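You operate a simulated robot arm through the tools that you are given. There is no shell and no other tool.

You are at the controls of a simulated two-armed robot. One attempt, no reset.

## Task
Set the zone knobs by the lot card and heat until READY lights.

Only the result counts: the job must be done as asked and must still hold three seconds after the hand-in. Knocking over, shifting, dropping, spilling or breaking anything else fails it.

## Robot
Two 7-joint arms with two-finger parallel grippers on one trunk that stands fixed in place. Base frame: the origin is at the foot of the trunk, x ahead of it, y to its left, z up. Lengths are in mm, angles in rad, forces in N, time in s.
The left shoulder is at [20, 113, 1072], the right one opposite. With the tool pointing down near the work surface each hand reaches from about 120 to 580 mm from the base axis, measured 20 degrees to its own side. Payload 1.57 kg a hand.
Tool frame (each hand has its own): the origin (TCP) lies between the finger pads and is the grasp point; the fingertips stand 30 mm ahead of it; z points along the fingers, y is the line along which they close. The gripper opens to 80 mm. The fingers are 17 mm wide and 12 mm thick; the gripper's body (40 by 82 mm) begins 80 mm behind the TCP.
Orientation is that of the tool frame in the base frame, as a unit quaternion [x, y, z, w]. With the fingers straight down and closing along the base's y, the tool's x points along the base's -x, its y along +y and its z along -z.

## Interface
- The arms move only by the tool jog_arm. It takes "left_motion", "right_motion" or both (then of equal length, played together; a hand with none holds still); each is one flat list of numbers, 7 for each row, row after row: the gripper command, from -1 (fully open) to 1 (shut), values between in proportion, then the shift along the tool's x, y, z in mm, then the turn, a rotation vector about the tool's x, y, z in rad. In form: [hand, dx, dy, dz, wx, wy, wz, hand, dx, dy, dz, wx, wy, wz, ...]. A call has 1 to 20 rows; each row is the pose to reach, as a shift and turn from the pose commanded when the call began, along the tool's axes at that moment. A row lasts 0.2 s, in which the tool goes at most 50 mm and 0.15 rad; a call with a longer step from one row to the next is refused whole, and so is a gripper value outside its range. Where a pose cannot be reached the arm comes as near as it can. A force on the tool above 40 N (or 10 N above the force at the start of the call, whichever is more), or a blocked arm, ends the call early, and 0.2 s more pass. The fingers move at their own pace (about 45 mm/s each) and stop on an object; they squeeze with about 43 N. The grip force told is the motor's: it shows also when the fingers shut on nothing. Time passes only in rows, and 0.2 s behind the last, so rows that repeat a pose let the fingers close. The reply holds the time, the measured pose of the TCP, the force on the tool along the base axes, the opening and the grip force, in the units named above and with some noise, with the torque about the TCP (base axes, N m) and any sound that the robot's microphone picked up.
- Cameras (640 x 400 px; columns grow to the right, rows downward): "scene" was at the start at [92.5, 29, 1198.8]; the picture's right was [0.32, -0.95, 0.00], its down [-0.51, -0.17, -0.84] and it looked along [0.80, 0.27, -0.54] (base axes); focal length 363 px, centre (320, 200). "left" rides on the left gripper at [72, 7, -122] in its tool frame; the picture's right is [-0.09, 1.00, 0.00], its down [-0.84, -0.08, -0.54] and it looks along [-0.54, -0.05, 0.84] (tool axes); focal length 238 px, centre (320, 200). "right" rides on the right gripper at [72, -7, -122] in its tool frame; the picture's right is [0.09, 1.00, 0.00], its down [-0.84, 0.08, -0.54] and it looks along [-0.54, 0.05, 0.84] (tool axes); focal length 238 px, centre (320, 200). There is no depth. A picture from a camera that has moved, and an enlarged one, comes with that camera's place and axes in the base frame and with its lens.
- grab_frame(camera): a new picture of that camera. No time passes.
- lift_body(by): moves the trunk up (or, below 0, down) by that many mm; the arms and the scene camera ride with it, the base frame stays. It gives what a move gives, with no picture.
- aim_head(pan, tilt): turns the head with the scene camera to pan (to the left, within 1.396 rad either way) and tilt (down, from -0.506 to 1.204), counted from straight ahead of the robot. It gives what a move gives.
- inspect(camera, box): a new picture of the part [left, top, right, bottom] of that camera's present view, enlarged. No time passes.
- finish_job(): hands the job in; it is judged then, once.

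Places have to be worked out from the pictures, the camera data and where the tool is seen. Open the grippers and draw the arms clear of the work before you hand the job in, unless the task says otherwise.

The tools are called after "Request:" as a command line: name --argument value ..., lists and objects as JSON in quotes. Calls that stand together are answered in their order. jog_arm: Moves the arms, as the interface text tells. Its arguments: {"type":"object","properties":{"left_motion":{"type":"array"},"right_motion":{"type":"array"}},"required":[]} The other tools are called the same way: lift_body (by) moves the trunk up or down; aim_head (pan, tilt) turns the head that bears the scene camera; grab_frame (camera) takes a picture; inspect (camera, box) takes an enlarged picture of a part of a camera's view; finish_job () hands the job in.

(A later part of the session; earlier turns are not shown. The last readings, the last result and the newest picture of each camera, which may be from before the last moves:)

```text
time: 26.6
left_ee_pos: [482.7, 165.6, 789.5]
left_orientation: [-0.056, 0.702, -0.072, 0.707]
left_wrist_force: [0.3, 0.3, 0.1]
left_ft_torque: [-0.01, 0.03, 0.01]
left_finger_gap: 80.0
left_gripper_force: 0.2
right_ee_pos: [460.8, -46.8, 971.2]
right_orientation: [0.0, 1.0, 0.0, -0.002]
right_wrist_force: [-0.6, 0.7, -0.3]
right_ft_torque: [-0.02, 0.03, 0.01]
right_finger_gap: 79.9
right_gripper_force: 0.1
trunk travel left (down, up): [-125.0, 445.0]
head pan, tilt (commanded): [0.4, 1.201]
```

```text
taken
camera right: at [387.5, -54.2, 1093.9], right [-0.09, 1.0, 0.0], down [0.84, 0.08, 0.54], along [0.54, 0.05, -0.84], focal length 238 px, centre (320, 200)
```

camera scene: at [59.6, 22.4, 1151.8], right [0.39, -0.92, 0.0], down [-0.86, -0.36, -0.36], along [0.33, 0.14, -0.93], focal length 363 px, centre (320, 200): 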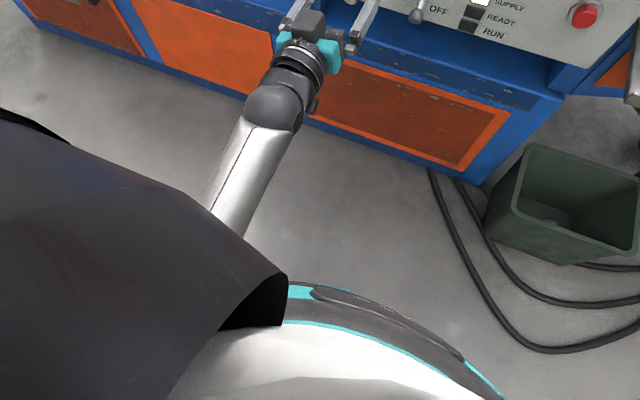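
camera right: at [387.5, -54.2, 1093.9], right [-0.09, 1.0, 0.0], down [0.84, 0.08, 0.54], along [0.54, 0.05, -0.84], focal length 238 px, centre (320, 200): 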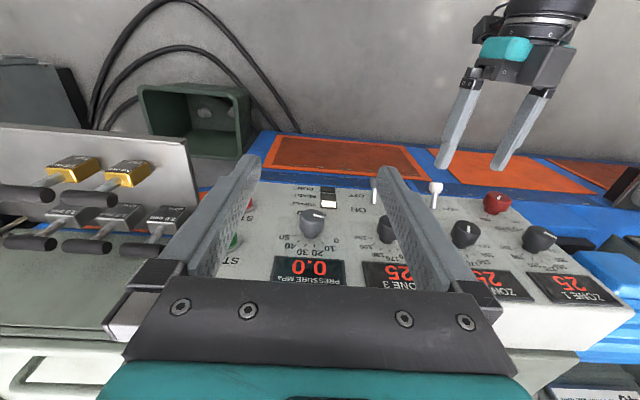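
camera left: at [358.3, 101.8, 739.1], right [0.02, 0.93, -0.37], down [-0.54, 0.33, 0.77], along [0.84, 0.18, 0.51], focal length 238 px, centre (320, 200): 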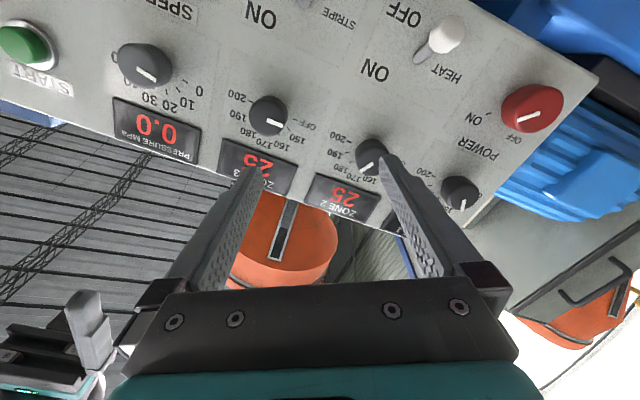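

The left arm's elbow is folded back right next to the trunk, which is likely what blocks it. Nothing is above either hand, so I'll raise the trunk 120 mm to let the arm work more stretched out, and return the head to the panel.

Request:
lift_body --by 120

Request:
aim_head --pan 0.3 --tilt 0.72

Request:
grab_frame --camera "scene"

```text
time: 28.1
left_ee_pos: [483.3, 166.0, 909.4]
left_orientation: [-0.054, 0.702, -0.071, 0.707]
left_wrist_force: [0.7, -0.2, 0.0]
left_ft_torque: [-0.01, 0.03, 0.01]
left_finger_gap: 79.6
left_gripper_force: 0.0
right_ee_pos: [459.7, -45.9, 1089.9]
right_orientation: [0.001, 1.0, -0.001, 0.0]
right_wrist_force: [-0.6, -0.5, -0.6]
right_ft_torque: [-0.02, -0.01, 0.02]
right_finger_gap: 79.8
right_gripper_force: 0.1
trunk travel left (down, up): [-245.0, 325.0]
head pan, tilt (commanded): [0.4, 1.201]
```

```text
time: 29.0
left_ee_pos: [483.5, 166.9, 908.2]
left_orientation: [-0.054, 0.702, -0.072, 0.707]
left_wrist_force: [0.2, 0.1, 0.2]
left_ft_torque: [-0.03, -0.01, -0.02]
left_finger_gap: 79.8
left_gripper_force: 0.0
right_ee_pos: [460.6, -47.0, 1090.9]
right_orientation: [0.002, 1.0, 0.0, 0.0]
right_wrist_force: [-0.2, -0.7, 0.4]
right_ft_torque: [0.03, 0.03, 0.01]
right_finger_gap: 80.2
right_gripper_force: 0.0
trunk travel left (down, up): [-245.0, 325.0]
head pan, tilt (commanded): [0.3, 0.721]
```

```text
taken
camera scene: at [88.3, 25.5, 1305.9], right [0.3, -0.96, 0.0], down [-0.63, -0.2, -0.75], along [0.72, 0.22, -0.66], focal length 363 px, centre (320, 200)
```

scene: 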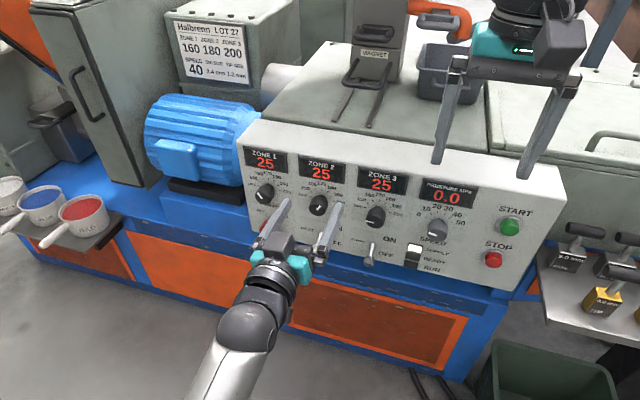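

The view confirms both hands are clear. The left hand picked up a small tilt in the blocked move, so I'll square it up to roll 0 while lowering to about (520, 160, 814).

Request:
jog_arm --left_motion '[-1, 11.85, 1.46, 4.49, -0.003, 0.0008, 0.0221, -1, 23.7, 2.93, 8.98, -0.006, 0.0016, 0.0443, -1, 35.55, 4.39, 13.46, -0.009, 0.0024, 0.0664, -1, 47.4, 5.85, 17.95, -0.012, 0.0033, 0.0885, -1, 59.25, 7.31, 22.44, -0.015, 0.0041, 0.1106, -1, 71.1, 8.78, 26.93, -0.018, 0.0049, 0.1328, -1, 82.95, 10.24, 31.41, -0.021, 0.0057, 0.1549, -1, 94.8, 11.7, 35.9, -0.024, 0.0065, 0.177, -1, 94.8, 11.7, 35.9, -0.024, 0.0065, 0.177]'

```text
time: 31.0
left_ee_pos: [521.3, 158.8, 813.9]
left_orientation: [-0.001, 0.707, 0.0, 0.707]
left_wrist_force: [1.1, -0.1, -1.1]
left_ft_torque: [-0.01, -0.02, 0.02]
left_finger_gap: 80.0
left_gripper_force: 0.0
right_ee_pos: [460.3, -47.3, 1090.5]
right_orientation: [0.001, 1.0, 0.0, 0.0]
right_wrist_force: [-0.4, 0.7, -0.6]
right_ft_torque: [-0.01, 0.02, -0.03]
right_finger_gap: 80.1
right_gripper_force: 0.0
trunk travel left (down, up): [-245.0, 325.0]
head pan, tilt (commanded): [0.3, 0.721]
```

The hand is square again at (521, 159, 814). I'll try crossing to y=70 from here in small steps, keeping the tips well short of the knobs.

Request:
jog_arm --left_motion '[-1, 0, -10, 5, 0, 0, 0, -1, 0, -20, 10, 0, 0, 0, -1, 0, -30, 15, 0, 0, 0, -1, 0, -40, 15, 0, 0, 0, -1, 0, -50, 15, 0, 0, 0, -1, 0, -60, 15, 0, 0, 0, -1, 0, -70, 15, 0, 0, 0, -1, 0, -80, 15, 0, 0, 0, -1, 0, -90, 15, 0, 0, 0, -1, 0, -90, 15, 0, 0, 0]'

Request:
grab_frame --camera "scene"

Request:
grab_frame --camera "left"

```text
time: 33.4
left_ee_pos: [528.3, 126.2, 794.7]
left_orientation: [0.039, 0.712, 0.048, 0.699]
left_wrist_force: [-0.3, -0.3, 0.1]
left_ft_torque: [-0.02, 0.0, 0.04]
left_finger_gap: 80.2
left_gripper_force: 0.1
right_ee_pos: [459.3, -47.3, 1090.9]
right_orientation: [0.001, 1.0, -0.001, -0.001]
right_wrist_force: [-0.6, 0.1, 0.4]
right_ft_torque: [0.0, -0.01, -0.01]
right_finger_gap: 80.2
right_gripper_force: 0.1
trunk travel left (down, up): [-245.0, 325.0]
head pan, tilt (commanded): [0.3, 0.721]
stopped in row 10 (left hand): the arm was blocked; the commanded pose is now the measured one
```

```text
taken
camera scene: at [88.4, 25.5, 1306.0], right [0.3, -0.96, 0.0], down [-0.63, -0.2, -0.75], along [0.72, 0.22, -0.66], focal length 363 px, centre (320, 200)
```

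scene: 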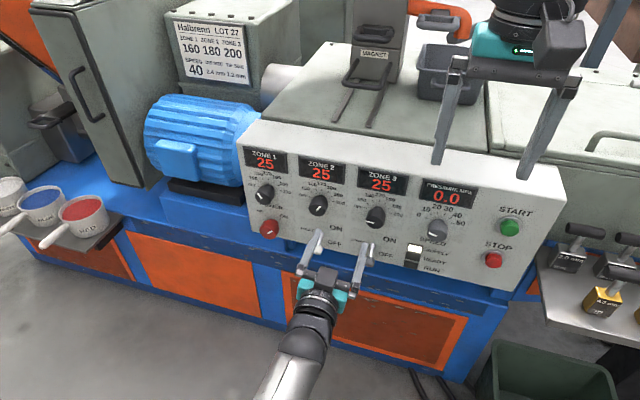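

```text
taken
camera left: at [404.2, 138.7, 726.0], right [-0.01, 0.98, 0.21], down [-0.52, -0.19, 0.83], along [0.85, -0.1, 0.51], focal length 238 px, centre (320, 200)
```

left: 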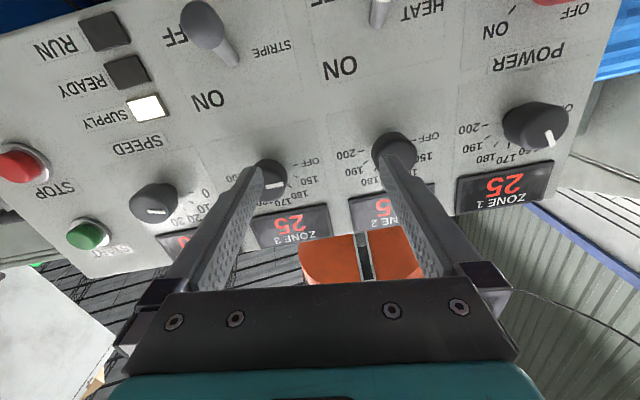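

The left arm hits a joint limit at y≈126 either way, so zone 3 must be reached differently. I'll move the left hand back to about (500, 320, 830) and pitch the right hand forward to (500, −47, 830) to see whether the right arm can work zone 3.

Request:
jog_arm --left_motion '[-1, -0.9, 16.4, -2.2, 0.001, -0.0015, -0.0102, -1, -1.8, 32.8, -4.4, 0.002, -0.003, -0.0205, -1, -2.7, 49.3, -6.5, 0.003, -0.0044, -0.0307, -1, -3.6, 65.7, -8.7, 0.004, -0.0059, -0.0409, -1, -4.5, 82.1, -10.9, 0.005, -0.0074, -0.0512, -1, -5.4, 98.5, -13.1, 0.006, -0.0089, -0.0614, -1, -6.2, 114.9, -15.3, 0.007, -0.0103, -0.0716, -1, -7.1, 131.3, -17.5, 0.008, -0.0118, -0.0819, -1, -8, 147.8, -19.7, 0.0095, -0.0133, -0.0921, -1, -8.9, 164.2, -21.8, 0.0106, -0.0148, -0.1023, -1, -9.8, 180.6, -24, 0.0116, -0.0162, -0.1126, -1, -10.7, 197, -26.2, 0.0127, -0.0177, -0.1228]' --right_motion '[-1, -3.3, 0, 21.7, 0, -0.1309, 0, -1, -6.7, 0, 43.3, 0, -0.2618, 0, -1, -10, 0, 65, 0, -0.3927, 0, -1, -13.3, 0, 86.7, 0, -0.5236, 0, -1, -16.7, 0, 108.3, 0, -0.6545, 0, -1, -20, 0, 130, 0, -0.7854, 0, -1, -23.3, 0, 151.7, 0, -0.9163, 0, -1, -26.7, 0, 173.3, 0, -1.0472, 0, -1, -30, 0, 195, 0, -1.1781, 0, -1, -33.3, 0, 216.7, 0, -1.309, 0, -1, -36.7, 0, 238.3, 0, -1.4399, 0, -1, -40, 0, 260, 0, -1.5708, 0]'

Request:
grab_frame --camera "scene"

Request:
grab_frame --camera "right"

```text
time: 36.0
left_ee_pos: [500.2, 317.1, 829.5]
left_orientation: [-0.001, 0.707, 0.0, 0.707]
left_wrist_force: [1.0, -0.3, -0.1]
left_ft_torque: [0.01, -0.01, 0.02]
left_finger_gap: 80.1
left_gripper_force: 0.1
right_ee_pos: [485.2, 48.3, 928.8]
right_orientation: [0.02, 0.721, -0.019, 0.692]
right_wrist_force: [0.1, -0.5, 0.1]
right_ft_torque: [-0.01, 0.0, 0.01]
right_finger_gap: 80.0
right_gripper_force: 0.1
right hand out of reach, approached as far as the arm can: row 9, 10, 11, 12
trunk travel left (down, up): [-245.0, 325.0]
head pan, tilt (commanded): [0.3, 0.721]
```

```text
taken
camera scene: at [88.7, 24.8, 1306.0], right [0.3, -0.96, 0.0], down [-0.63, -0.19, -0.75], along [0.72, 0.22, -0.66], focal length 363 px, centre (320, 200)
```

scene: 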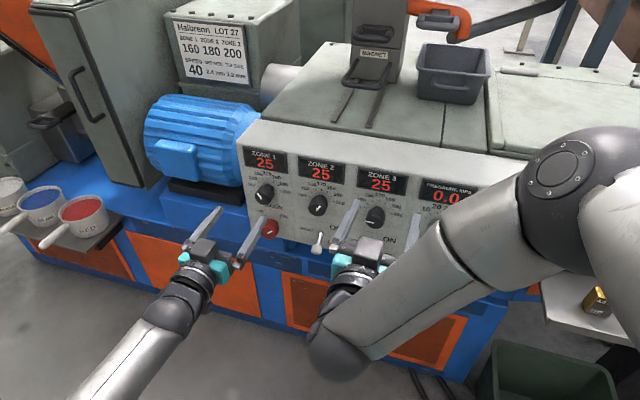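

```text
taken
camera right: at [358.6, 48.7, 863.0], right [0.05, 0.99, -0.09], down [-0.5, 0.1, 0.86], along [0.86, 0.0, 0.5], focal length 238 px, centre (320, 200)
```

right: 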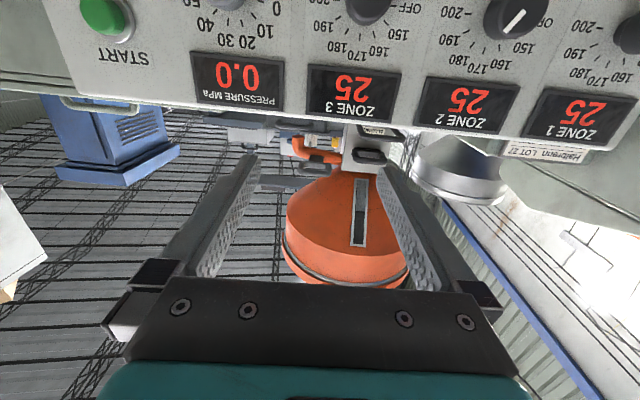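

The right arm settled in an elbow-high posture with its hand at (485, 48, 929), and it can't go lower from this trunk height. That posture suits zone 3, so I'll lower the trunk back by 118 mm; both hands stay in free space well short of the panel.

Request:
lift_body --by -118

Request:
grab_frame --camera "scene"

Request:
grab_frame --camera "right"

```text
time: 37.5
left_ee_pos: [500.8, 316.4, 712.2]
left_orientation: [0.001, 0.707, -0.002, 0.707]
left_wrist_force: [-0.1, 0.2, -0.2]
left_ft_torque: [-0.03, 0.02, 0.0]
left_finger_gap: 79.9
left_gripper_force: 0.1
right_ee_pos: [484.5, 49.8, 810.5]
right_orientation: [0.02, 0.722, -0.02, 0.692]
right_wrist_force: [0.2, -0.6, 0.4]
right_ft_torque: [0.02, 0.0, 0.01]
right_finger_gap: 79.9
right_gripper_force: 0.1
trunk travel left (down, up): [-127.0, 443.0]
head pan, tilt (commanded): [0.3, 0.721]
```

```text
taken
camera scene: at [88.3, 25.4, 1188.1], right [0.3, -0.96, 0.0], down [-0.63, -0.2, -0.75], along [0.72, 0.22, -0.66], focal length 363 px, centre (320, 200)
```

scene: 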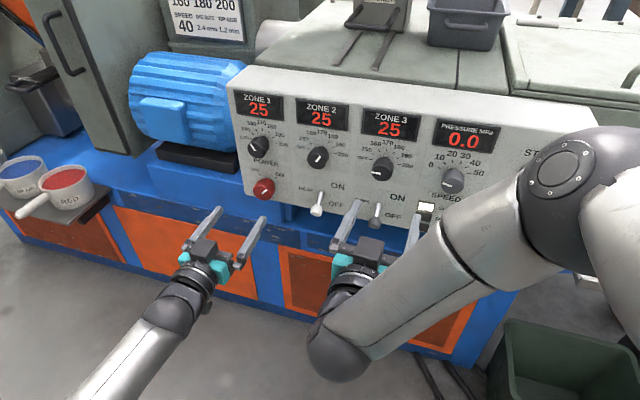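

```text
taken
camera right: at [358.3, 48.7, 745.2], right [0.05, 0.99, -0.09], down [-0.5, 0.11, 0.86], along [0.86, 0.0, 0.5], focal length 238 px, centre (320, 200)
```

right: 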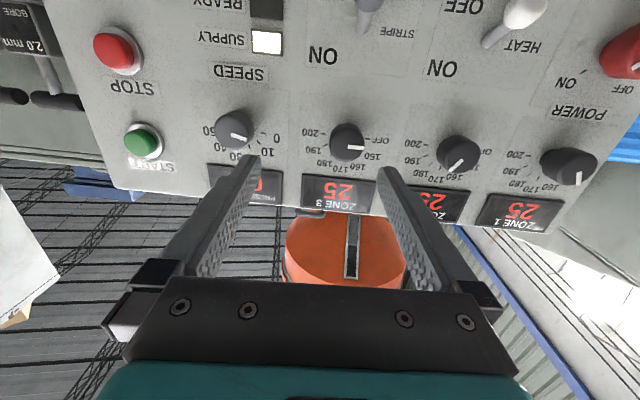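

The right hand is now at (484, 50, 810), nearly in front of zone 3. I'll give it one zero-shift row to learn which pose it now counts as commanded.

Request:
jog_arm --right_motion '[-1, 0, 0, 0, 0, 0, 0]'

```text
time: 37.9
left_ee_pos: [501.0, 318.4, 711.3]
left_orientation: [-0.001, 0.708, -0.001, 0.707]
left_wrist_force: [0.1, 0.0, 0.0]
left_ft_torque: [0.01, -0.03, -0.01]
left_finger_gap: 80.1
left_gripper_force: 0.0
right_ee_pos: [484.4, 48.7, 809.8]
right_orientation: [0.019, 0.722, -0.019, 0.691]
right_wrist_force: [0.4, -0.1, -0.1]
right_ft_torque: [0.01, 0.01, 0.01]
right_finger_gap: 80.1
right_gripper_force: 0.0
trunk travel left (down, up): [-127.0, 443.0]
head pan, tilt (commanded): [0.3, 0.721]
```

It holds where it is, so commands are relative to the measured pose. I'll square the right hand up and move it to the stand-off (500, 70, 814).

Request:
jog_arm --right_motion '[-1, -1.2, 5.4, 3.6, -0.0134, -0.0108, 0, -1, -2.3, 10.8, 7.1, -0.0268, -0.0216, 0, -1, -3.5, 16.1, 10.7, -0.0403, -0.0325, 0, -1, -4.6, 21.5, 14.3, -0.0537, -0.0433, 0, -1, -4.6, 21.5, 14.3, -0.0537, -0.0433, 0]'

Request:
grab_frame --camera "right"

Request:
inspect --camera "right" --box '[260, 90, 380, 165]'

```text
time: 39.1
left_ee_pos: [500.1, 316.5, 711.5]
left_orientation: [0.0, 0.707, -0.001, 0.707]
left_wrist_force: [-0.1, -0.3, 0.4]
left_ft_torque: [0.02, -0.01, -0.02]
left_finger_gap: 79.9
left_gripper_force: 0.1
right_ee_pos: [495.3, 79.4, 828.5]
right_orientation: [0.002, 0.709, -0.002, 0.705]
right_wrist_force: [-0.1, 0.1, -0.3]
right_ft_torque: [0.01, -0.03, 0.02]
right_finger_gap: 80.3
right_gripper_force: 0.1
right hand out of reach, approached as far as the arm can: row 2, 3, 4, 5
trunk travel left (down, up): [-127.0, 443.0]
head pan, tilt (commanded): [0.3, 0.721]
```

```text
taken
camera right: at [372.7, 73.1, 757.4], right [0.01, 1.0, -0.09], down [-0.54, 0.08, 0.84], along [0.84, 0.05, 0.54], focal length 238 px, centre (320, 200)
```

right: 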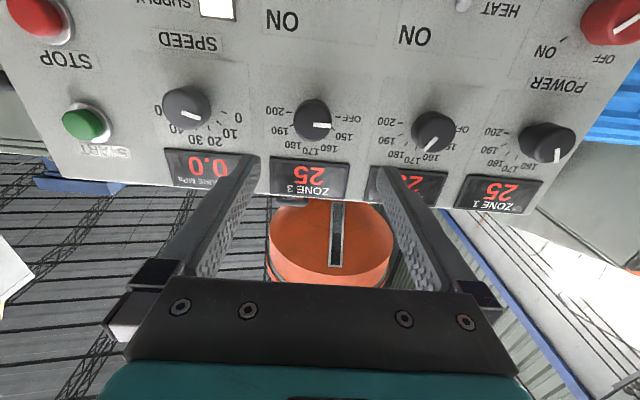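

```text
5.33 times, centred on (320, 128) of right
camera zoom: at [372.7, 73.1, 757.4], right [0.01, 1.0, -0.09], down [-0.54, 0.08, 0.84], along [0.84, 0.05, 0.54], focal length 1271 px, centre (320, 587)
```

zoom: 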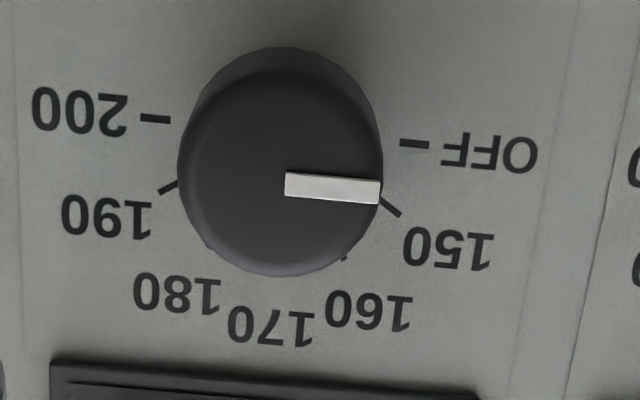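

Squared up, the right hand sits at (495, 79, 828), about 14 mm too high for its posture limit, so it needs the shoulder lower. I'll lower the trunk a further 80 mm, which leaves both hands in free space, and then raise the hand back within its range.

Request:
lift_body --by -80

Request:
grab_frame --camera "scene"

```text
time: 40.2
left_ee_pos: [501.0, 317.2, 631.4]
left_orientation: [-0.001, 0.707, -0.001, 0.707]
left_wrist_force: [-0.1, -0.3, -0.1]
left_ft_torque: [-0.01, -0.03, 0.0]
left_finger_gap: 80.1
left_gripper_force: 0.0
right_ee_pos: [495.1, 79.8, 747.6]
right_orientation: [0.002, 0.708, -0.002, 0.706]
right_wrist_force: [0.2, 0.3, 0.2]
right_ft_torque: [0.01, -0.03, -0.01]
right_finger_gap: 79.8
right_gripper_force: 0.0
trunk travel left (down, up): [-47.0, 523.0]
head pan, tilt (commanded): [0.3, 0.721]
```

```text
taken
camera scene: at [88.3, 25.4, 1108.1], right [0.3, -0.96, 0.0], down [-0.63, -0.2, -0.75], along [0.72, 0.22, -0.66], focal length 363 px, centre (320, 200)
```

scene: 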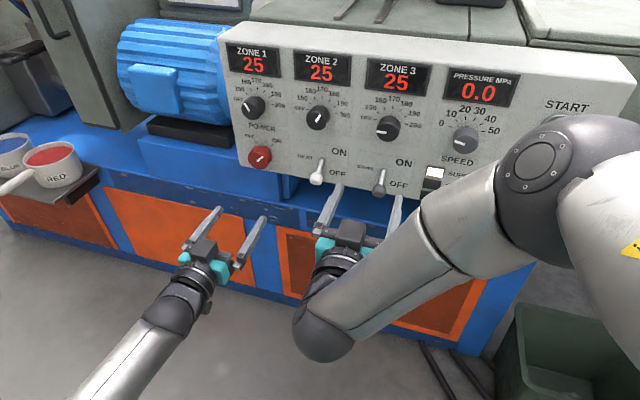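

Everything is clear. I'll raise the right hand to (500, 70, 814), squared to the panel.

Request:
jog_arm --right_motion '[-1, -11, -1.6, 0.8, -0.001, -0.001, 0, -1, -22, -3.3, 1.7, -0.002, -0.0015, 0, -1, -33, -4.9, 2.5, -0.003, -0.002, 0, -1, -44, -6.5, 3.3, -0.004, -0.003, 0, -1, -55, -8.2, 4.2, -0.005, -0.0035, 0, -1, -66.5, -9.8, 5, -0.0057, -0.004, 0, -1, -66.5, -9.8, 5, -0.0057, -0.004, 0]'

Request:
inspect --camera "right" --box '[260, 90, 380, 165]'

Request:
grab_frame --camera "right"

```text
time: 41.9
left_ee_pos: [500.2, 316.1, 631.3]
left_orientation: [0.0, 0.707, -0.001, 0.707]
left_wrist_force: [0.2, 0.7, 0.0]
left_ft_torque: [-0.01, 0.0, -0.02]
left_finger_gap: 79.9
left_gripper_force: 0.0
right_ee_pos: [501.1, 68.5, 813.4]
right_orientation: [0.001, 0.708, -0.001, 0.707]
right_wrist_force: [0.8, -0.1, 0.1]
right_ft_torque: [0.0, -0.02, 0.0]
right_finger_gap: 80.2
right_gripper_force: 0.1
trunk travel left (down, up): [-47.0, 523.0]
head pan, tilt (commanded): [0.3, 0.721]
```

```text
5.33 times, centred on (320, 128) of right
camera zoom: at [378.6, 61.5, 743.2], right [0.0, 1.0, -0.09], down [-0.54, 0.08, 0.84], along [0.84, 0.05, 0.54], focal length 1271 px, centre (320, 587)
```

zoom: 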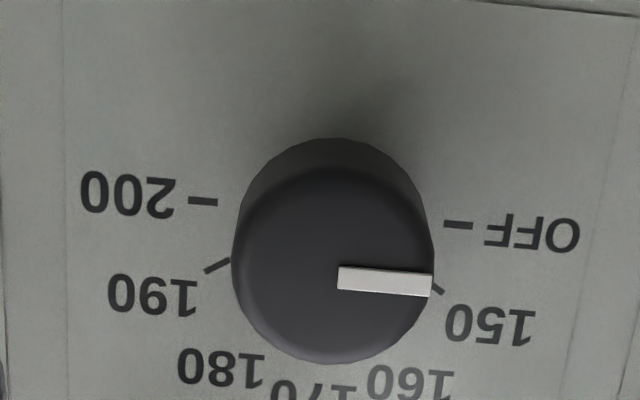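

```text
taken
camera right: at [378.6, 61.5, 743.2], right [0.0, 1.0, -0.09], down [-0.54, 0.08, 0.84], along [0.84, 0.05, 0.54], focal length 238 px, centre (320, 200)
```

right: 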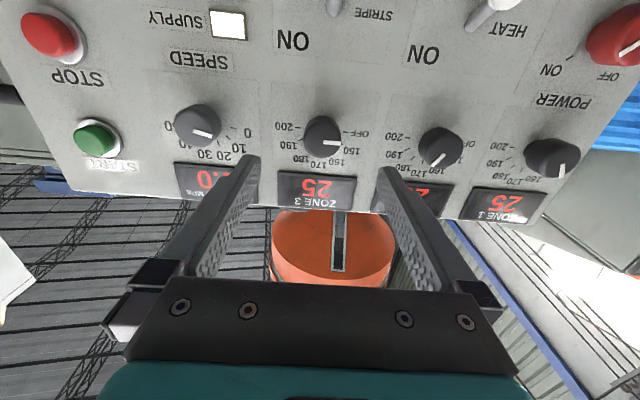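

The right hand reaches zone 3's stand-off; the knob axis is at about y≈70.3, z≈815.5, 2 mm above and left of the hand. Before gripping I'll test the wrist roll to +45° and then −45° in free space, applying that small correction.

Request:
jog_arm --right_motion '[-1, -0.5, 0.6, 0, 0, 0, 0.131, -1, -1, 1.2, 0, 0, 0, 0.262, -1, -1.5, 1.8, 0, 0, 0, 0.393, -1, -1.5, 1.8, 0, 0, 0, 0.524, -1, -1.5, 1.8, 0, 0, 0, 0.655, -1, -1.5, 1.8, 0, 0, 0, 0.7854, -1, -1.5, 1.8, 0, 0, 0, 0.7854]'

```text
time: 43.5
left_ee_pos: [500.5, 316.7, 632.2]
left_orientation: [0.0, 0.707, -0.001, 0.707]
left_wrist_force: [-0.2, 0.0, 0.0]
left_ft_torque: [0.04, -0.01, 0.02]
left_finger_gap: 80.2
left_gripper_force: 0.0
right_ee_pos: [500.4, 71.4, 815.6]
right_orientation: [0.272, 0.653, 0.272, 0.652]
right_wrist_force: [0.6, -0.6, 0.4]
right_ft_torque: [-0.02, 0.0, 0.0]
right_finger_gap: 79.9
right_gripper_force: 0.1
trunk travel left (down, up): [-47.0, 523.0]
head pan, tilt (commanded): [0.3, 0.721]
```

Roll +45° is reachable at (500, 71, 815.6). Now I'll roll back through to −45°.

Request:
jog_arm --right_motion '[-1, 0, 0, 0, 0, 0, -0.131, -1, 0, 0, 0, 0, 0, -0.262, -1, 0, 0, 0, 0, 0, -0.393, -1, 0, 0, 0, 0, 0, -0.524, -1, 0, 0, 0, 0, 0, -0.655, -1, 0, 0, 0, 0, 0, -0.7854, -1, 0, 0, 0, 0, 0, -0.9163, -1, 0, 0, 0, 0, 0, -1.0472, -1, 0, 0, 0, 0, 0, -1.1781, -1, 0, 0, 0, 0, 0, -1.309, -1, 0, 0, 0, 0, 0, -1.4399, -1, 0, 0, 0, 0, 0, -1.5708, -1, 0, 0, 0, 0, 0, -1.5708]'

Request:
grab_frame --camera "right"

Request:
grab_frame --camera "scene"

```text
time: 46.2
left_ee_pos: [499.9, 317.1, 631.9]
left_orientation: [-0.001, 0.707, -0.001, 0.707]
left_wrist_force: [0.3, -0.2, 0.2]
left_ft_torque: [-0.02, -0.01, -0.02]
left_finger_gap: 80.2
left_gripper_force: 0.1
right_ee_pos: [502.0, 71.4, 815.9]
right_orientation: [-0.27, 0.653, -0.271, 0.653]
right_wrist_force: [0.1, 0.1, 0.2]
right_ft_torque: [0.01, -0.01, 0.0]
right_finger_gap: 80.0
right_gripper_force: 0.1
trunk travel left (down, up): [-47.0, 523.0]
head pan, tilt (commanded): [0.3, 0.721]
```

```text
taken
camera right: at [378.3, 15.1, 770.8], right [0.0, 0.64, -0.77], down [-0.54, 0.65, 0.54], along [0.84, 0.42, 0.34], focal length 238 px, centre (320, 200)
```

right: 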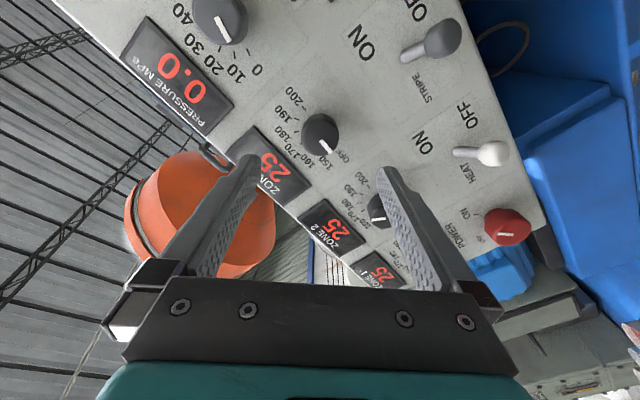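

```text
taken
camera scene: at [88.4, 25.5, 1108.0], right [0.3, -0.96, 0.0], down [-0.63, -0.2, -0.75], along [0.72, 0.22, -0.66], focal length 363 px, centre (320, 200)
```

scene: 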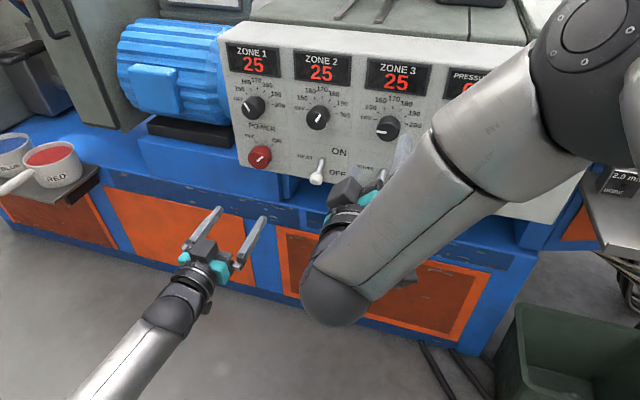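

Both rolls are reachable. I'll slide straight in over the zone 3 knob with open fingers to x≈587.

Request:
jog_arm --right_motion '[-1, 0, 0, 12, 0, 0, 0, -1, 0, 0, 24, 0, 0, 0, -1, 0, 0, 36, 0, 0, 0, -1, 0, 0, 48, 0, 0, 0, -1, 0, 0, 60, 0, 0, 0, -1, 0, 0, 72, 0, 0, 0, -1, 0, 0, 86, 0, 0, 0, -1, 0, 0, 86, 0, 0, 0]'

Request:
grab_frame --camera "right"

Request:
grab_frame --camera "scene"

```text
time: 48.0
left_ee_pos: [500.0, 317.1, 631.0]
left_orientation: [-0.001, 0.707, 0.0, 0.707]
left_wrist_force: [-0.5, -0.8, 0.2]
left_ft_torque: [0.02, -0.01, 0.0]
left_finger_gap: 80.3
left_gripper_force: 0.0
right_ee_pos: [585.7, 71.3, 814.6]
right_orientation: [-0.27, 0.654, -0.27, 0.653]
right_wrist_force: [0.4, -0.1, 0.5]
right_ft_torque: [-0.03, 0.01, 0.0]
right_finger_gap: 79.9
right_gripper_force: 0.0
trunk travel left (down, up): [-47.0, 523.0]
head pan, tilt (commanded): [0.3, 0.721]
```

```text
taken
camera right: at [463.9, 15.0, 769.7], right [0.0, 0.64, -0.77], down [-0.54, 0.65, 0.54], along [0.84, 0.42, 0.35], focal length 238 px, centre (320, 200)
```

right: 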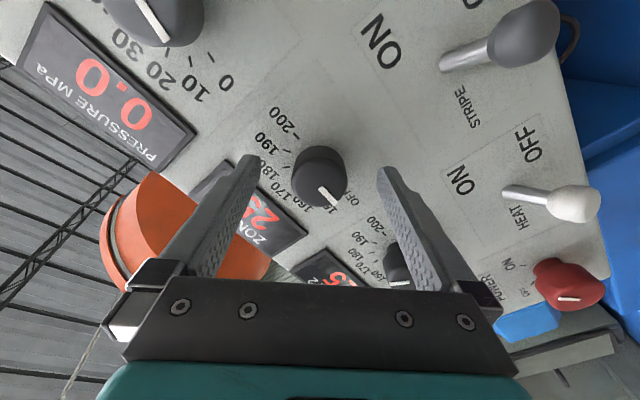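

```text
taken
camera scene: at [88.4, 25.4, 1108.0], right [0.3, -0.96, 0.0], down [-0.63, -0.2, -0.75], along [0.72, 0.22, -0.66], focal length 363 px, centre (320, 200)
```

scene: 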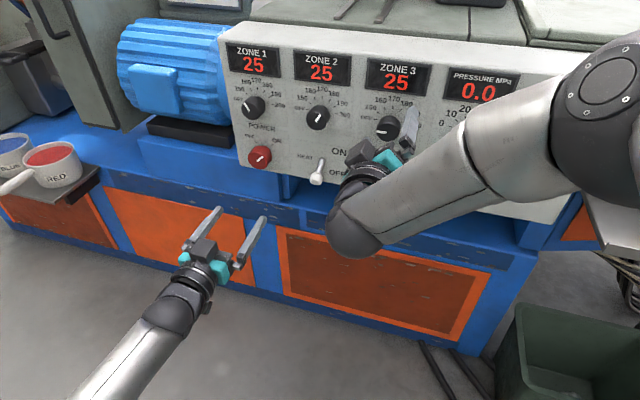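

The zone 3 knob is centred between the fingers, with no contact force. I'll close on it.

Request:
jog_arm --right_motion '[1, 0, 0, 0, 0, 0, 0, 1, 0, 0, 0, 0, 0, 0, 1, 0, 0, 0, 0, 0, 0, 1, 0, 0, 0, 0, 0, 0, 1, 0, 0, 0, 0, 0, 0]'

Request:
inspect --camera "right" --box '[220, 110, 420, 235]'

```text
time: 49.2
left_ee_pos: [499.7, 317.6, 631.8]
left_orientation: [0.0, 0.707, 0.0, 0.707]
left_wrist_force: [0.1, 0.1, -0.6]
left_ft_torque: [-0.02, 0.0, 0.0]
left_finger_gap: 80.0
left_gripper_force: 0.0
right_ee_pos: [586.5, 69.8, 814.6]
right_orientation: [-0.272, 0.653, -0.27, 0.653]
right_wrist_force: [-0.1, -2.4, 0.4]
right_ft_torque: [0.01, -0.04, -0.05]
right_finger_gap: 35.2
right_gripper_force: 35.6
trunk travel left (down, up): [-47.0, 523.0]
head pan, tilt (commanded): [0.3, 0.721]
```

```text
3.20 times, centred on (320, 172) of right
camera zoom: at [463.8, 14.8, 769.9], right [0.0, 0.64, -0.77], down [-0.54, 0.65, 0.54], along [0.84, 0.42, 0.35], focal length 763 px, centre (320, 288)
```

zoom: 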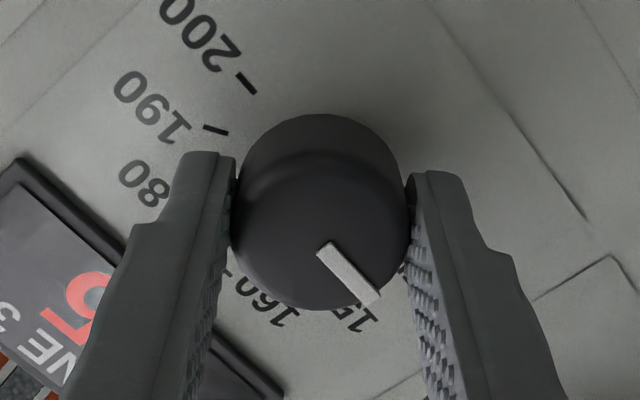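

Gripped at 35.2 mm with hardly any side load. I'll turn clockwise 90° (OFF → 170).

Request:
jog_arm --right_motion '[1, 0, 0, 0, 0, 0, 0.1309, 1, 0, 0, 0, 0, 0, 0.2618, 1, 0, 0, 0, 0, 0, 0.3927, 1, 0, 0, 0, 0, 0, 0.5236, 1, 0, 0, 0, 0, 0, 0.6545, 1, 0, 0, 0, 0, 0, 0.7854, 1, 0, 0, 0, 0, 0, 0.9163, 1, 0, 0, 0, 0, 0, 1.0472, 1, 0, 0, 0, 0, 0, 1.1781, 1, 0, 0, 0, 0, 0, 1.309, 1, 0, 0, 0, 0, 0, 1.4399, 1, 0, 0, 0, 0, 0, 1.5708, 1, 0, 0, 0, 0, 0, 1.5708]'

Request:
inspect --camera "right" --box '[220, 110, 420, 235]'

Request:
grab_frame --camera "scene"

```text
time: 52.0
left_ee_pos: [500.0, 317.2, 632.3]
left_orientation: [0.0, 0.707, -0.002, 0.707]
left_wrist_force: [0.4, 0.0, 0.9]
left_ft_torque: [-0.03, 0.02, 0.0]
left_finger_gap: 79.8
left_gripper_force: 0.1
right_ee_pos: [586.3, 71.0, 814.7]
right_orientation: [0.27, 0.653, 0.272, 0.653]
right_wrist_force: [-2.8, -0.6, -2.0]
right_ft_torque: [-0.01, 0.14, 0.31]
right_finger_gap: 34.9
right_gripper_force: 41.4
trunk travel left (down, up): [-47.0, 523.0]
head pan, tilt (commanded): [0.3, 0.721]
```

```text
3.20 times, centred on (320, 172) of right
camera zoom: at [463.8, 116.9, 760.8], right [0.0, 0.77, 0.64], down [-0.54, -0.54, 0.65], along [0.84, -0.35, 0.41], focal length 763 px, centre (320, 288)
```

zoom: 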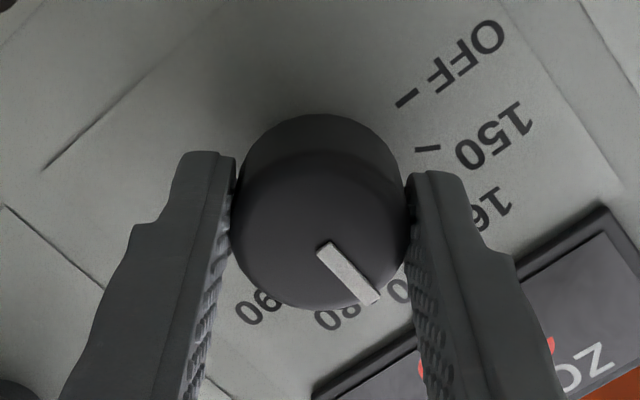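

```text
taken
camera scene: at [88.3, 25.4, 1108.0], right [0.3, -0.96, 0.0], down [-0.63, -0.2, -0.75], along [0.72, 0.22, -0.66], focal length 363 px, centre (320, 200)
```

scene: 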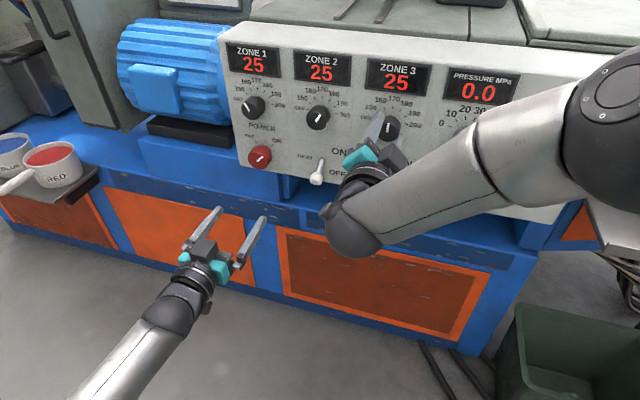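

The knob followed the full 90° and points at 170. I'll open in place, roll the open hand back 90° around the knob, and re-grip.

Request:
jog_arm --right_motion '[0.3, 0, 0, 0, 0, 0, 0, -1, 0, 0, 0, 0, 0, 0, -1, 0, 0, 0, 0, 0, 0, -1, 0, 0, 0, 0, 0, 0, -1, 0, 0, 0, 0, 0, -0.1309, -1, 0, 0, 0, 0, 0, -0.2618, -1, 0, 0, 0, 0, 0, -0.3927, -1, 0, 0, 0, 0, 0, -0.5236, -1, 0, 0, 0, 0, 0, -0.6545, -1, 0, 0, 0, 0, 0, -0.7854, -1, 0, 0, 0, 0, 0, -0.9163, -1, 0, 0, 0, 0, 0, -1.0472, -1, 0, 0, 0, 0, 0, -1.1781, -1, 0, 0, 0, 0, 0, -1.309, -1, 0, 0, 0, 0, 0, -1.4399, -1, 0, 0, 0, 0, 0, -1.5708, -1, 0, 0, 0, 0, 0, -1.5708]'

Request:
inspect --camera "right" --box '[220, 110, 420, 235]'

Request:
inspect --camera "scene" --box '[220, 40, 460, 200]'

```text
time: 55.6
left_ee_pos: [500.7, 316.4, 631.0]
left_orientation: [0.0, 0.707, -0.001, 0.707]
left_wrist_force: [0.9, 0.5, 0.1]
left_ft_torque: [-0.02, -0.01, -0.03]
left_finger_gap: 79.9
left_gripper_force: 0.0
right_ee_pos: [586.2, 71.5, 815.6]
right_orientation: [-0.271, 0.653, -0.272, 0.653]
right_wrist_force: [1.2, 0.4, -0.5]
right_ft_torque: [-0.01, 0.0, -0.02]
right_finger_gap: 80.0
right_gripper_force: 0.0
trunk travel left (down, up): [-47.0, 523.0]
head pan, tilt (commanded): [0.3, 0.721]
```

```text
3.20 times, centred on (320, 172) of right
camera zoom: at [464.6, 14.8, 770.2], right [0.0, 0.64, -0.77], down [-0.54, 0.65, 0.54], along [0.84, 0.42, 0.34], focal length 763 px, centre (320, 288)
```

zoom: 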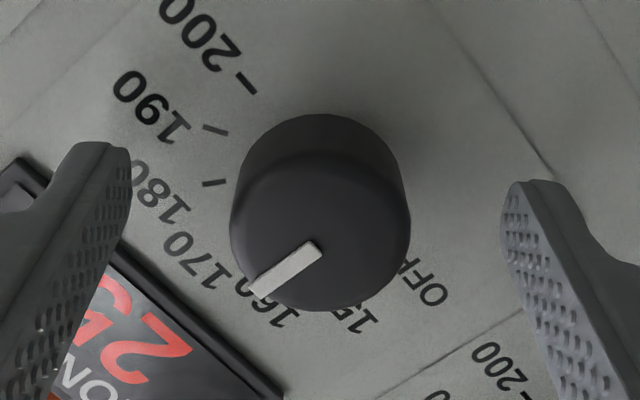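

```text
2.50 times, centred on (340, 120) of scene
camera zoom: at [88.4, 25.5, 1108.0], right [0.3, -0.96, 0.0], down [-0.63, -0.2, -0.75], along [0.72, 0.22, -0.66], focal length 907 px, centre (270, 400)
```

zoom: 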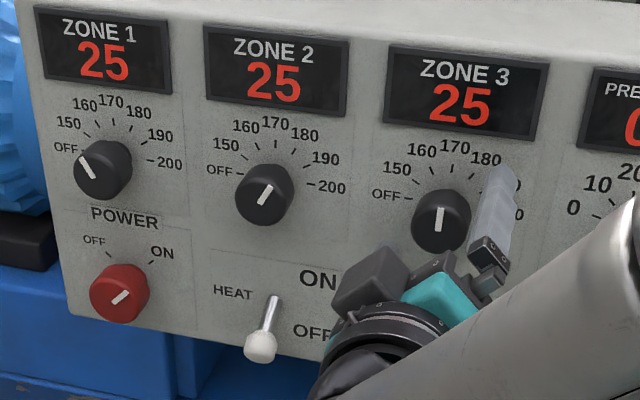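

The mark sits at 170 and the fingers are open around the knob. I'll close again and turn the other 90° clockwise toward 200.

Request:
jog_arm --right_motion '[1, 0, 0, 0, 0, 0, 0, 1, 0, 0, 0, 0, 0, 0, 1, 0, 0, 0, 0, 0, 0, 1, 0, 0, 0, 0, 0, 0, 1, 0, 0, 0, 0, 0, 0, 1, 0, 0, 0, 0, 0, 0.1309, 1, 0, 0, 0, 0, 0, 0.2618, 1, 0, 0, 0, 0, 0, 0.3927, 1, 0, 0, 0, 0, 0, 0.5236, 1, 0, 0, 0, 0, 0, 0.6545, 1, 0, 0, 0, 0, 0, 0.7854, 1, 0, 0, 0, 0, 0, 0.9163, 1, 0, 0, 0, 0, 0, 1.0472, 1, 0, 0, 0, 0, 0, 1.1781, 1, 0, 0, 0, 0, 0, 1.309, 1, 0, 0, 0, 0, 0, 1.4399, 1, 0, 0, 0, 0, 0, 1.5708, 1, 0, 0, 0, 0, 0, 1.5708]'

Request:
inspect --camera "right" --box '[220, 110, 420, 235]'

Request:
inspect --camera "scene" --box '[220, 40, 460, 200]'

```text
time: 59.5
left_ee_pos: [501.2, 316.5, 630.8]
left_orientation: [0.0, 0.707, -0.002, 0.707]
left_wrist_force: [-0.4, -0.2, -0.7]
left_ft_torque: [0.02, 0.03, -0.02]
left_finger_gap: 80.0
left_gripper_force: 0.0
right_ee_pos: [586.8, 71.1, 814.9]
right_orientation: [0.272, 0.654, 0.271, 0.652]
right_wrist_force: [-0.6, -0.1, -1.5]
right_ft_torque: [-0.13, -0.39, -0.49]
right_finger_gap: 35.3
right_gripper_force: 42.6
trunk travel left (down, up): [-47.0, 523.0]
head pan, tilt (commanded): [0.3, 0.721]
```

```text
3.20 times, centred on (320, 172) of right
camera zoom: at [464.4, 116.9, 761.0], right [0.0, 0.77, 0.64], down [-0.54, -0.54, 0.65], along [0.84, -0.35, 0.41], focal length 763 px, centre (320, 288)
```

zoom: 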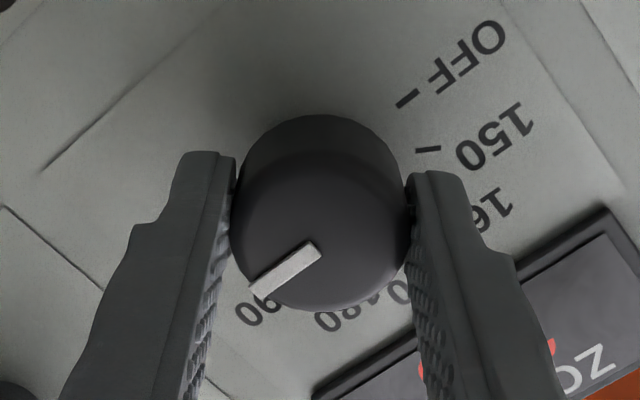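

```text
2.50 times, centred on (340, 120) of scene
camera zoom: at [88.3, 25.5, 1108.0], right [0.3, -0.96, 0.0], down [-0.63, -0.2, -0.75], along [0.72, 0.22, -0.66], focal length 907 px, centre (270, 400)
```

zoom: 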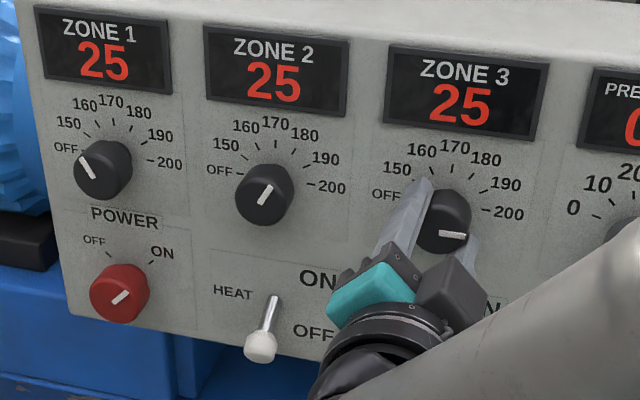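

Zone 3's mark now points right, at 200, and the small twist torque suggests it is at its end. I'll open, back straight off, and roll level to check it.

Request:
jog_arm --right_motion '[0.3, 0, 0, 0, 0, 0, 0, -1, 0, 0, 0, 0, 0, 0, -1, 0, 0, 0, 0, 0, 0, -1, 0, 0, 0, 0, 0, 0, -1, 0, 0, -15, 0, 0, 0, -1, 0, 0, -35, 0, 0, 0, -1, 0, 0, -55, 0, 0, -0.131, -1, 0, 0, -75, 0, 0, -0.262, -1, 0, 0, -86, 0, 0, -0.393, -1, 0, 0, -86, 0, 0, -0.524, -1, 0, 0, -86, 0, 0, -0.655, -1, 0, 0, -86, 0, 0, -0.7854, -1, 0, 0, -86, 0, 0, -0.7854]'

Request:
inspect --camera "right" --box '[260, 90, 380, 165]'

Request:
grab_frame --camera "scene"

```text
time: 62.2
left_ee_pos: [500.2, 316.2, 632.0]
left_orientation: [0.0, 0.707, -0.001, 0.707]
left_wrist_force: [0.3, 0.2, -0.6]
left_ft_torque: [0.02, 0.01, 0.0]
left_finger_gap: 80.1
left_gripper_force: 0.0
right_ee_pos: [501.1, 71.8, 816.3]
right_orientation: [0.0, 0.708, -0.001, 0.707]
right_wrist_force: [1.0, 0.0, 0.5]
right_ft_torque: [0.01, 0.04, 0.0]
right_finger_gap: 80.1
right_gripper_force: 0.3
trunk travel left (down, up): [-47.0, 523.0]
head pan, tilt (commanded): [0.3, 0.721]
```

```text
5.33 times, centred on (320, 128) of right
camera zoom: at [378.0, 64.3, 745.0], right [0.0, 1.0, -0.09], down [-0.54, 0.08, 0.84], along [0.84, 0.05, 0.54], focal length 1271 px, centre (320, 587)
```

zoom: 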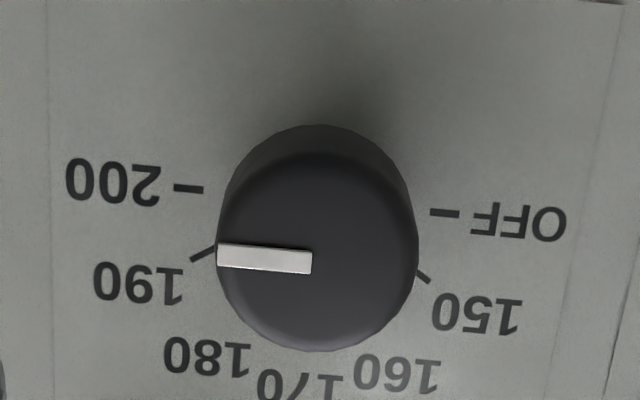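

```text
taken
camera scene: at [88.4, 25.5, 1108.0], right [0.3, -0.96, 0.0], down [-0.63, -0.2, -0.75], along [0.72, 0.22, -0.66], focal length 363 px, centre (320, 200)
```

scene: 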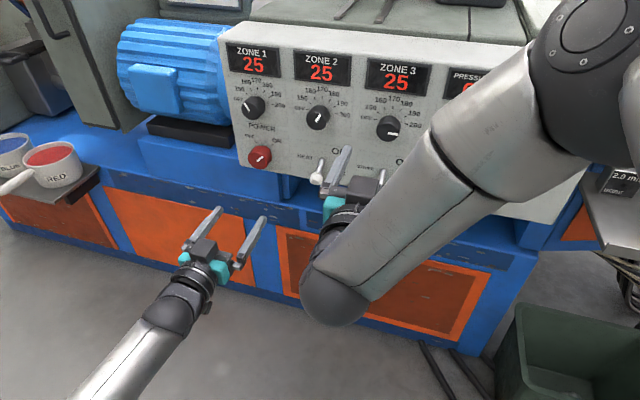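

Zone 3's mark is exactly opposite its OFF position, i.e. on 200. Now I'll retract the right hand up, right and back to pointing down, so the panel is clear for the left hand to work the HEAT lever.

Request:
jog_arm --right_motion '[-1, -9.5, -14.3, -5.1, 0, 0.1309, 0, -1, -19, -28.7, -10.2, 0, 0.2618, 0, -1, -28.5, -43, -15.3, 0, 0.3927, 0, -1, -38, -57.3, -20.3, 0, 0.5236, 0, -1, -47.5, -71.7, -25.4, 0, 0.6545, 0, -1, -57, -86, -30.5, 0, 0.7854, 0, -1, -66.5, -100.3, -35.6, 0, 0.9163, 0, -1, -76, -114.7, -40.7, 0, 1.0472, 0, -1, -85.5, -129, -45.8, 0, 1.1781, 0, -1, -95, -143.3, -50.8, 0, 1.309, 0, -1, -104.5, -157.7, -55.9, 0, 1.4399, 0, -1, -114, -172, -61, 0, 1.5708, 0, -1, -114, -172, -61, 0, 1.5708, 0]'

Request:
grab_frame --camera "scene"

Request:
grab_frame --camera "right"

Request:
grab_frame --camera "left"

```text
time: 65.0
left_ee_pos: [499.7, 317.0, 631.6]
left_orientation: [0.001, 0.707, -0.001, 0.707]
left_wrist_force: [-0.5, -0.4, -0.2]
left_ft_torque: [0.02, -0.01, -0.02]
left_finger_gap: 79.8
left_gripper_force: 0.1
right_ee_pos: [440.5, -100.5, 929.3]
right_orientation: [0.0, 1.0, 0.001, -0.001]
right_wrist_force: [0.1, -0.4, 0.8]
right_ft_torque: [0.02, 0.01, 0.04]
right_finger_gap: 79.8
right_gripper_force: 0.0
trunk travel left (down, up): [-47.0, 523.0]
head pan, tilt (commanded): [0.3, 0.721]
```

```text
taken
camera scene: at [88.4, 25.4, 1108.0], right [0.3, -0.96, 0.0], down [-0.63, -0.2, -0.75], along [0.72, 0.22, -0.66], focal length 363 px, centre (320, 200)
```

scene: 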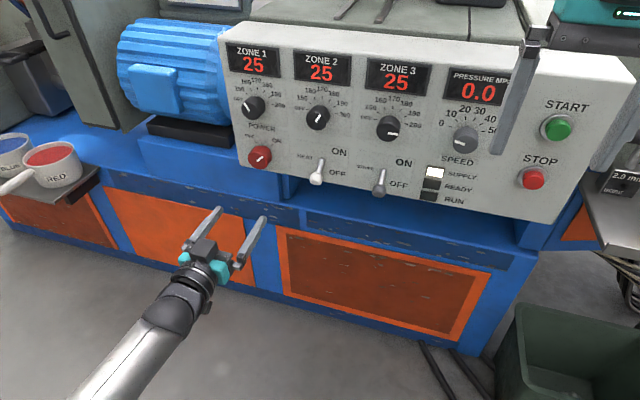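

```text
taken
camera right: at [368.2, -107.7, 1053.3], right [-0.09, 1.0, 0.0], down [0.84, 0.08, 0.54], along [0.54, 0.05, -0.84], focal length 238 px, centre (320, 200)
```

right: 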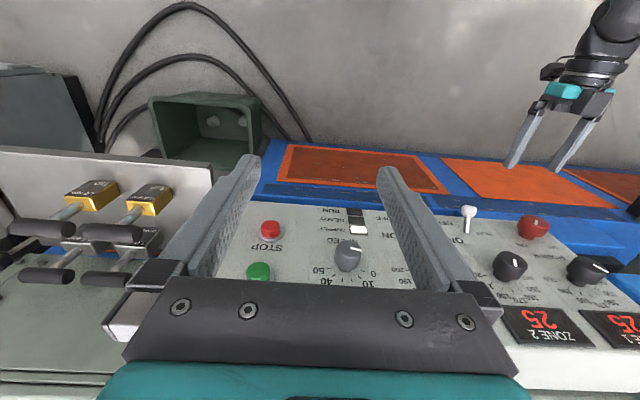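

```text
taken
camera left: at [377.5, 323.0, 560.6], right [0.0, 1.0, 0.09], down [-0.54, -0.08, 0.84], along [0.84, -0.05, 0.54], focal length 238 px, centre (320, 200)
```

left: 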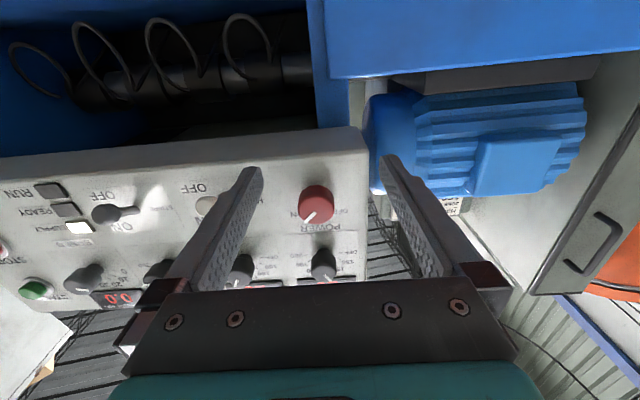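

Both hands are clear and all knobs read as set. The HEAT lever's ball is at about (596, 187.5, 694) with its pivot near (628, 187.5, 718); I'll close the left fingers and bring them to (520, 187.5, 668), below and in front of the ball.

Request:
jog_arm --left_motion '[1, -4.6, -16.2, 2.5, 0, 0, 0, 1, -9.1, -32.3, 5, 0, 0, 0, 1, -13.7, -48.5, 7.5, 0, 0, 0, 1, -18.3, -64.6, 10, 0, 0, 0, 1, -22.8, -80.8, 12.5, 0, 0, 0, 1, -27.4, -96.9, 15, 0, 0, 0, 1, -31.9, -113, 17.5, 0, 0, 0, 1, -36.5, -129.2, 20, 0, 0, 0, 1, -36.5, -129.2, 20, 0, 0, 0]'

Request:
grab_frame --camera "left"

Request:
inspect --camera "scene" --box '[240, 100, 480, 250]'

Request:
inspect --camera "right" --box '[420, 120, 640, 260]'

```text
time: 67.0
left_ee_pos: [519.7, 187.3, 668.1]
left_orientation: [-0.001, 0.707, -0.001, 0.707]
left_wrist_force: [0.7, 0.3, 0.1]
left_ft_torque: [-0.01, -0.01, -0.07]
left_finger_gap: 0.0
left_gripper_force: 21.2
right_ee_pos: [439.9, -99.9, 929.9]
right_orientation: [0.0, 1.0, 0.0, -0.001]
right_wrist_force: [0.4, -0.6, -0.2]
right_ft_torque: [-0.01, 0.03, -0.01]
right_finger_gap: 80.0
right_gripper_force: 0.1
trunk travel left (down, up): [-47.0, 523.0]
head pan, tilt (commanded): [0.3, 0.721]
```

```text
taken
camera left: at [396.7, 193.4, 597.8], right [0.0, 1.0, 0.09], down [-0.54, -0.08, 0.84], along [0.84, -0.05, 0.54], focal length 238 px, centre (320, 200)
```

left: 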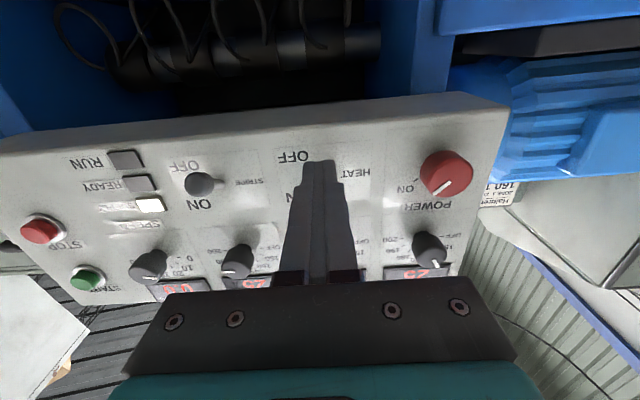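

```text
2.67 times, centred on (360, 175) of scene
camera zoom: at [88.4, 25.4, 1108.0], right [0.3, -0.96, 0.0], down [-0.63, -0.2, -0.75], along [0.72, 0.22, -0.66], focal length 968 px, centre (213, 267)
```

zoom: 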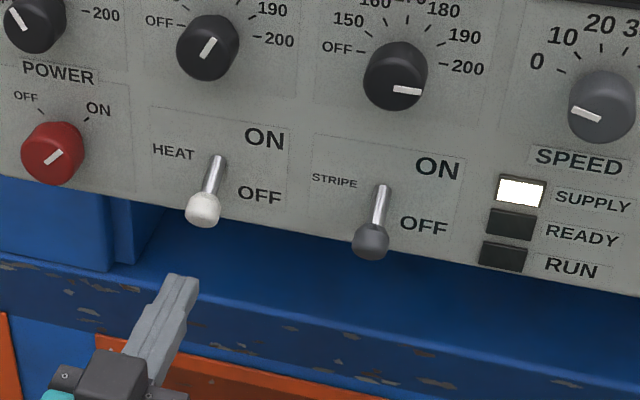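

```text
2.86 times, centred on (530, 190) of right
camera zoom: at [368.0, -107.5, 1053.1], right [-0.09, 1.0, 0.0], down [0.84, 0.08, 0.54], along [0.54, 0.05, -0.84], focal length 681 px, centre (-280, 229)
```

zoom: 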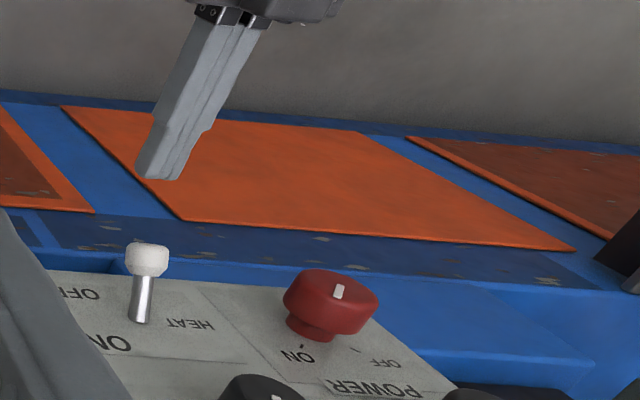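

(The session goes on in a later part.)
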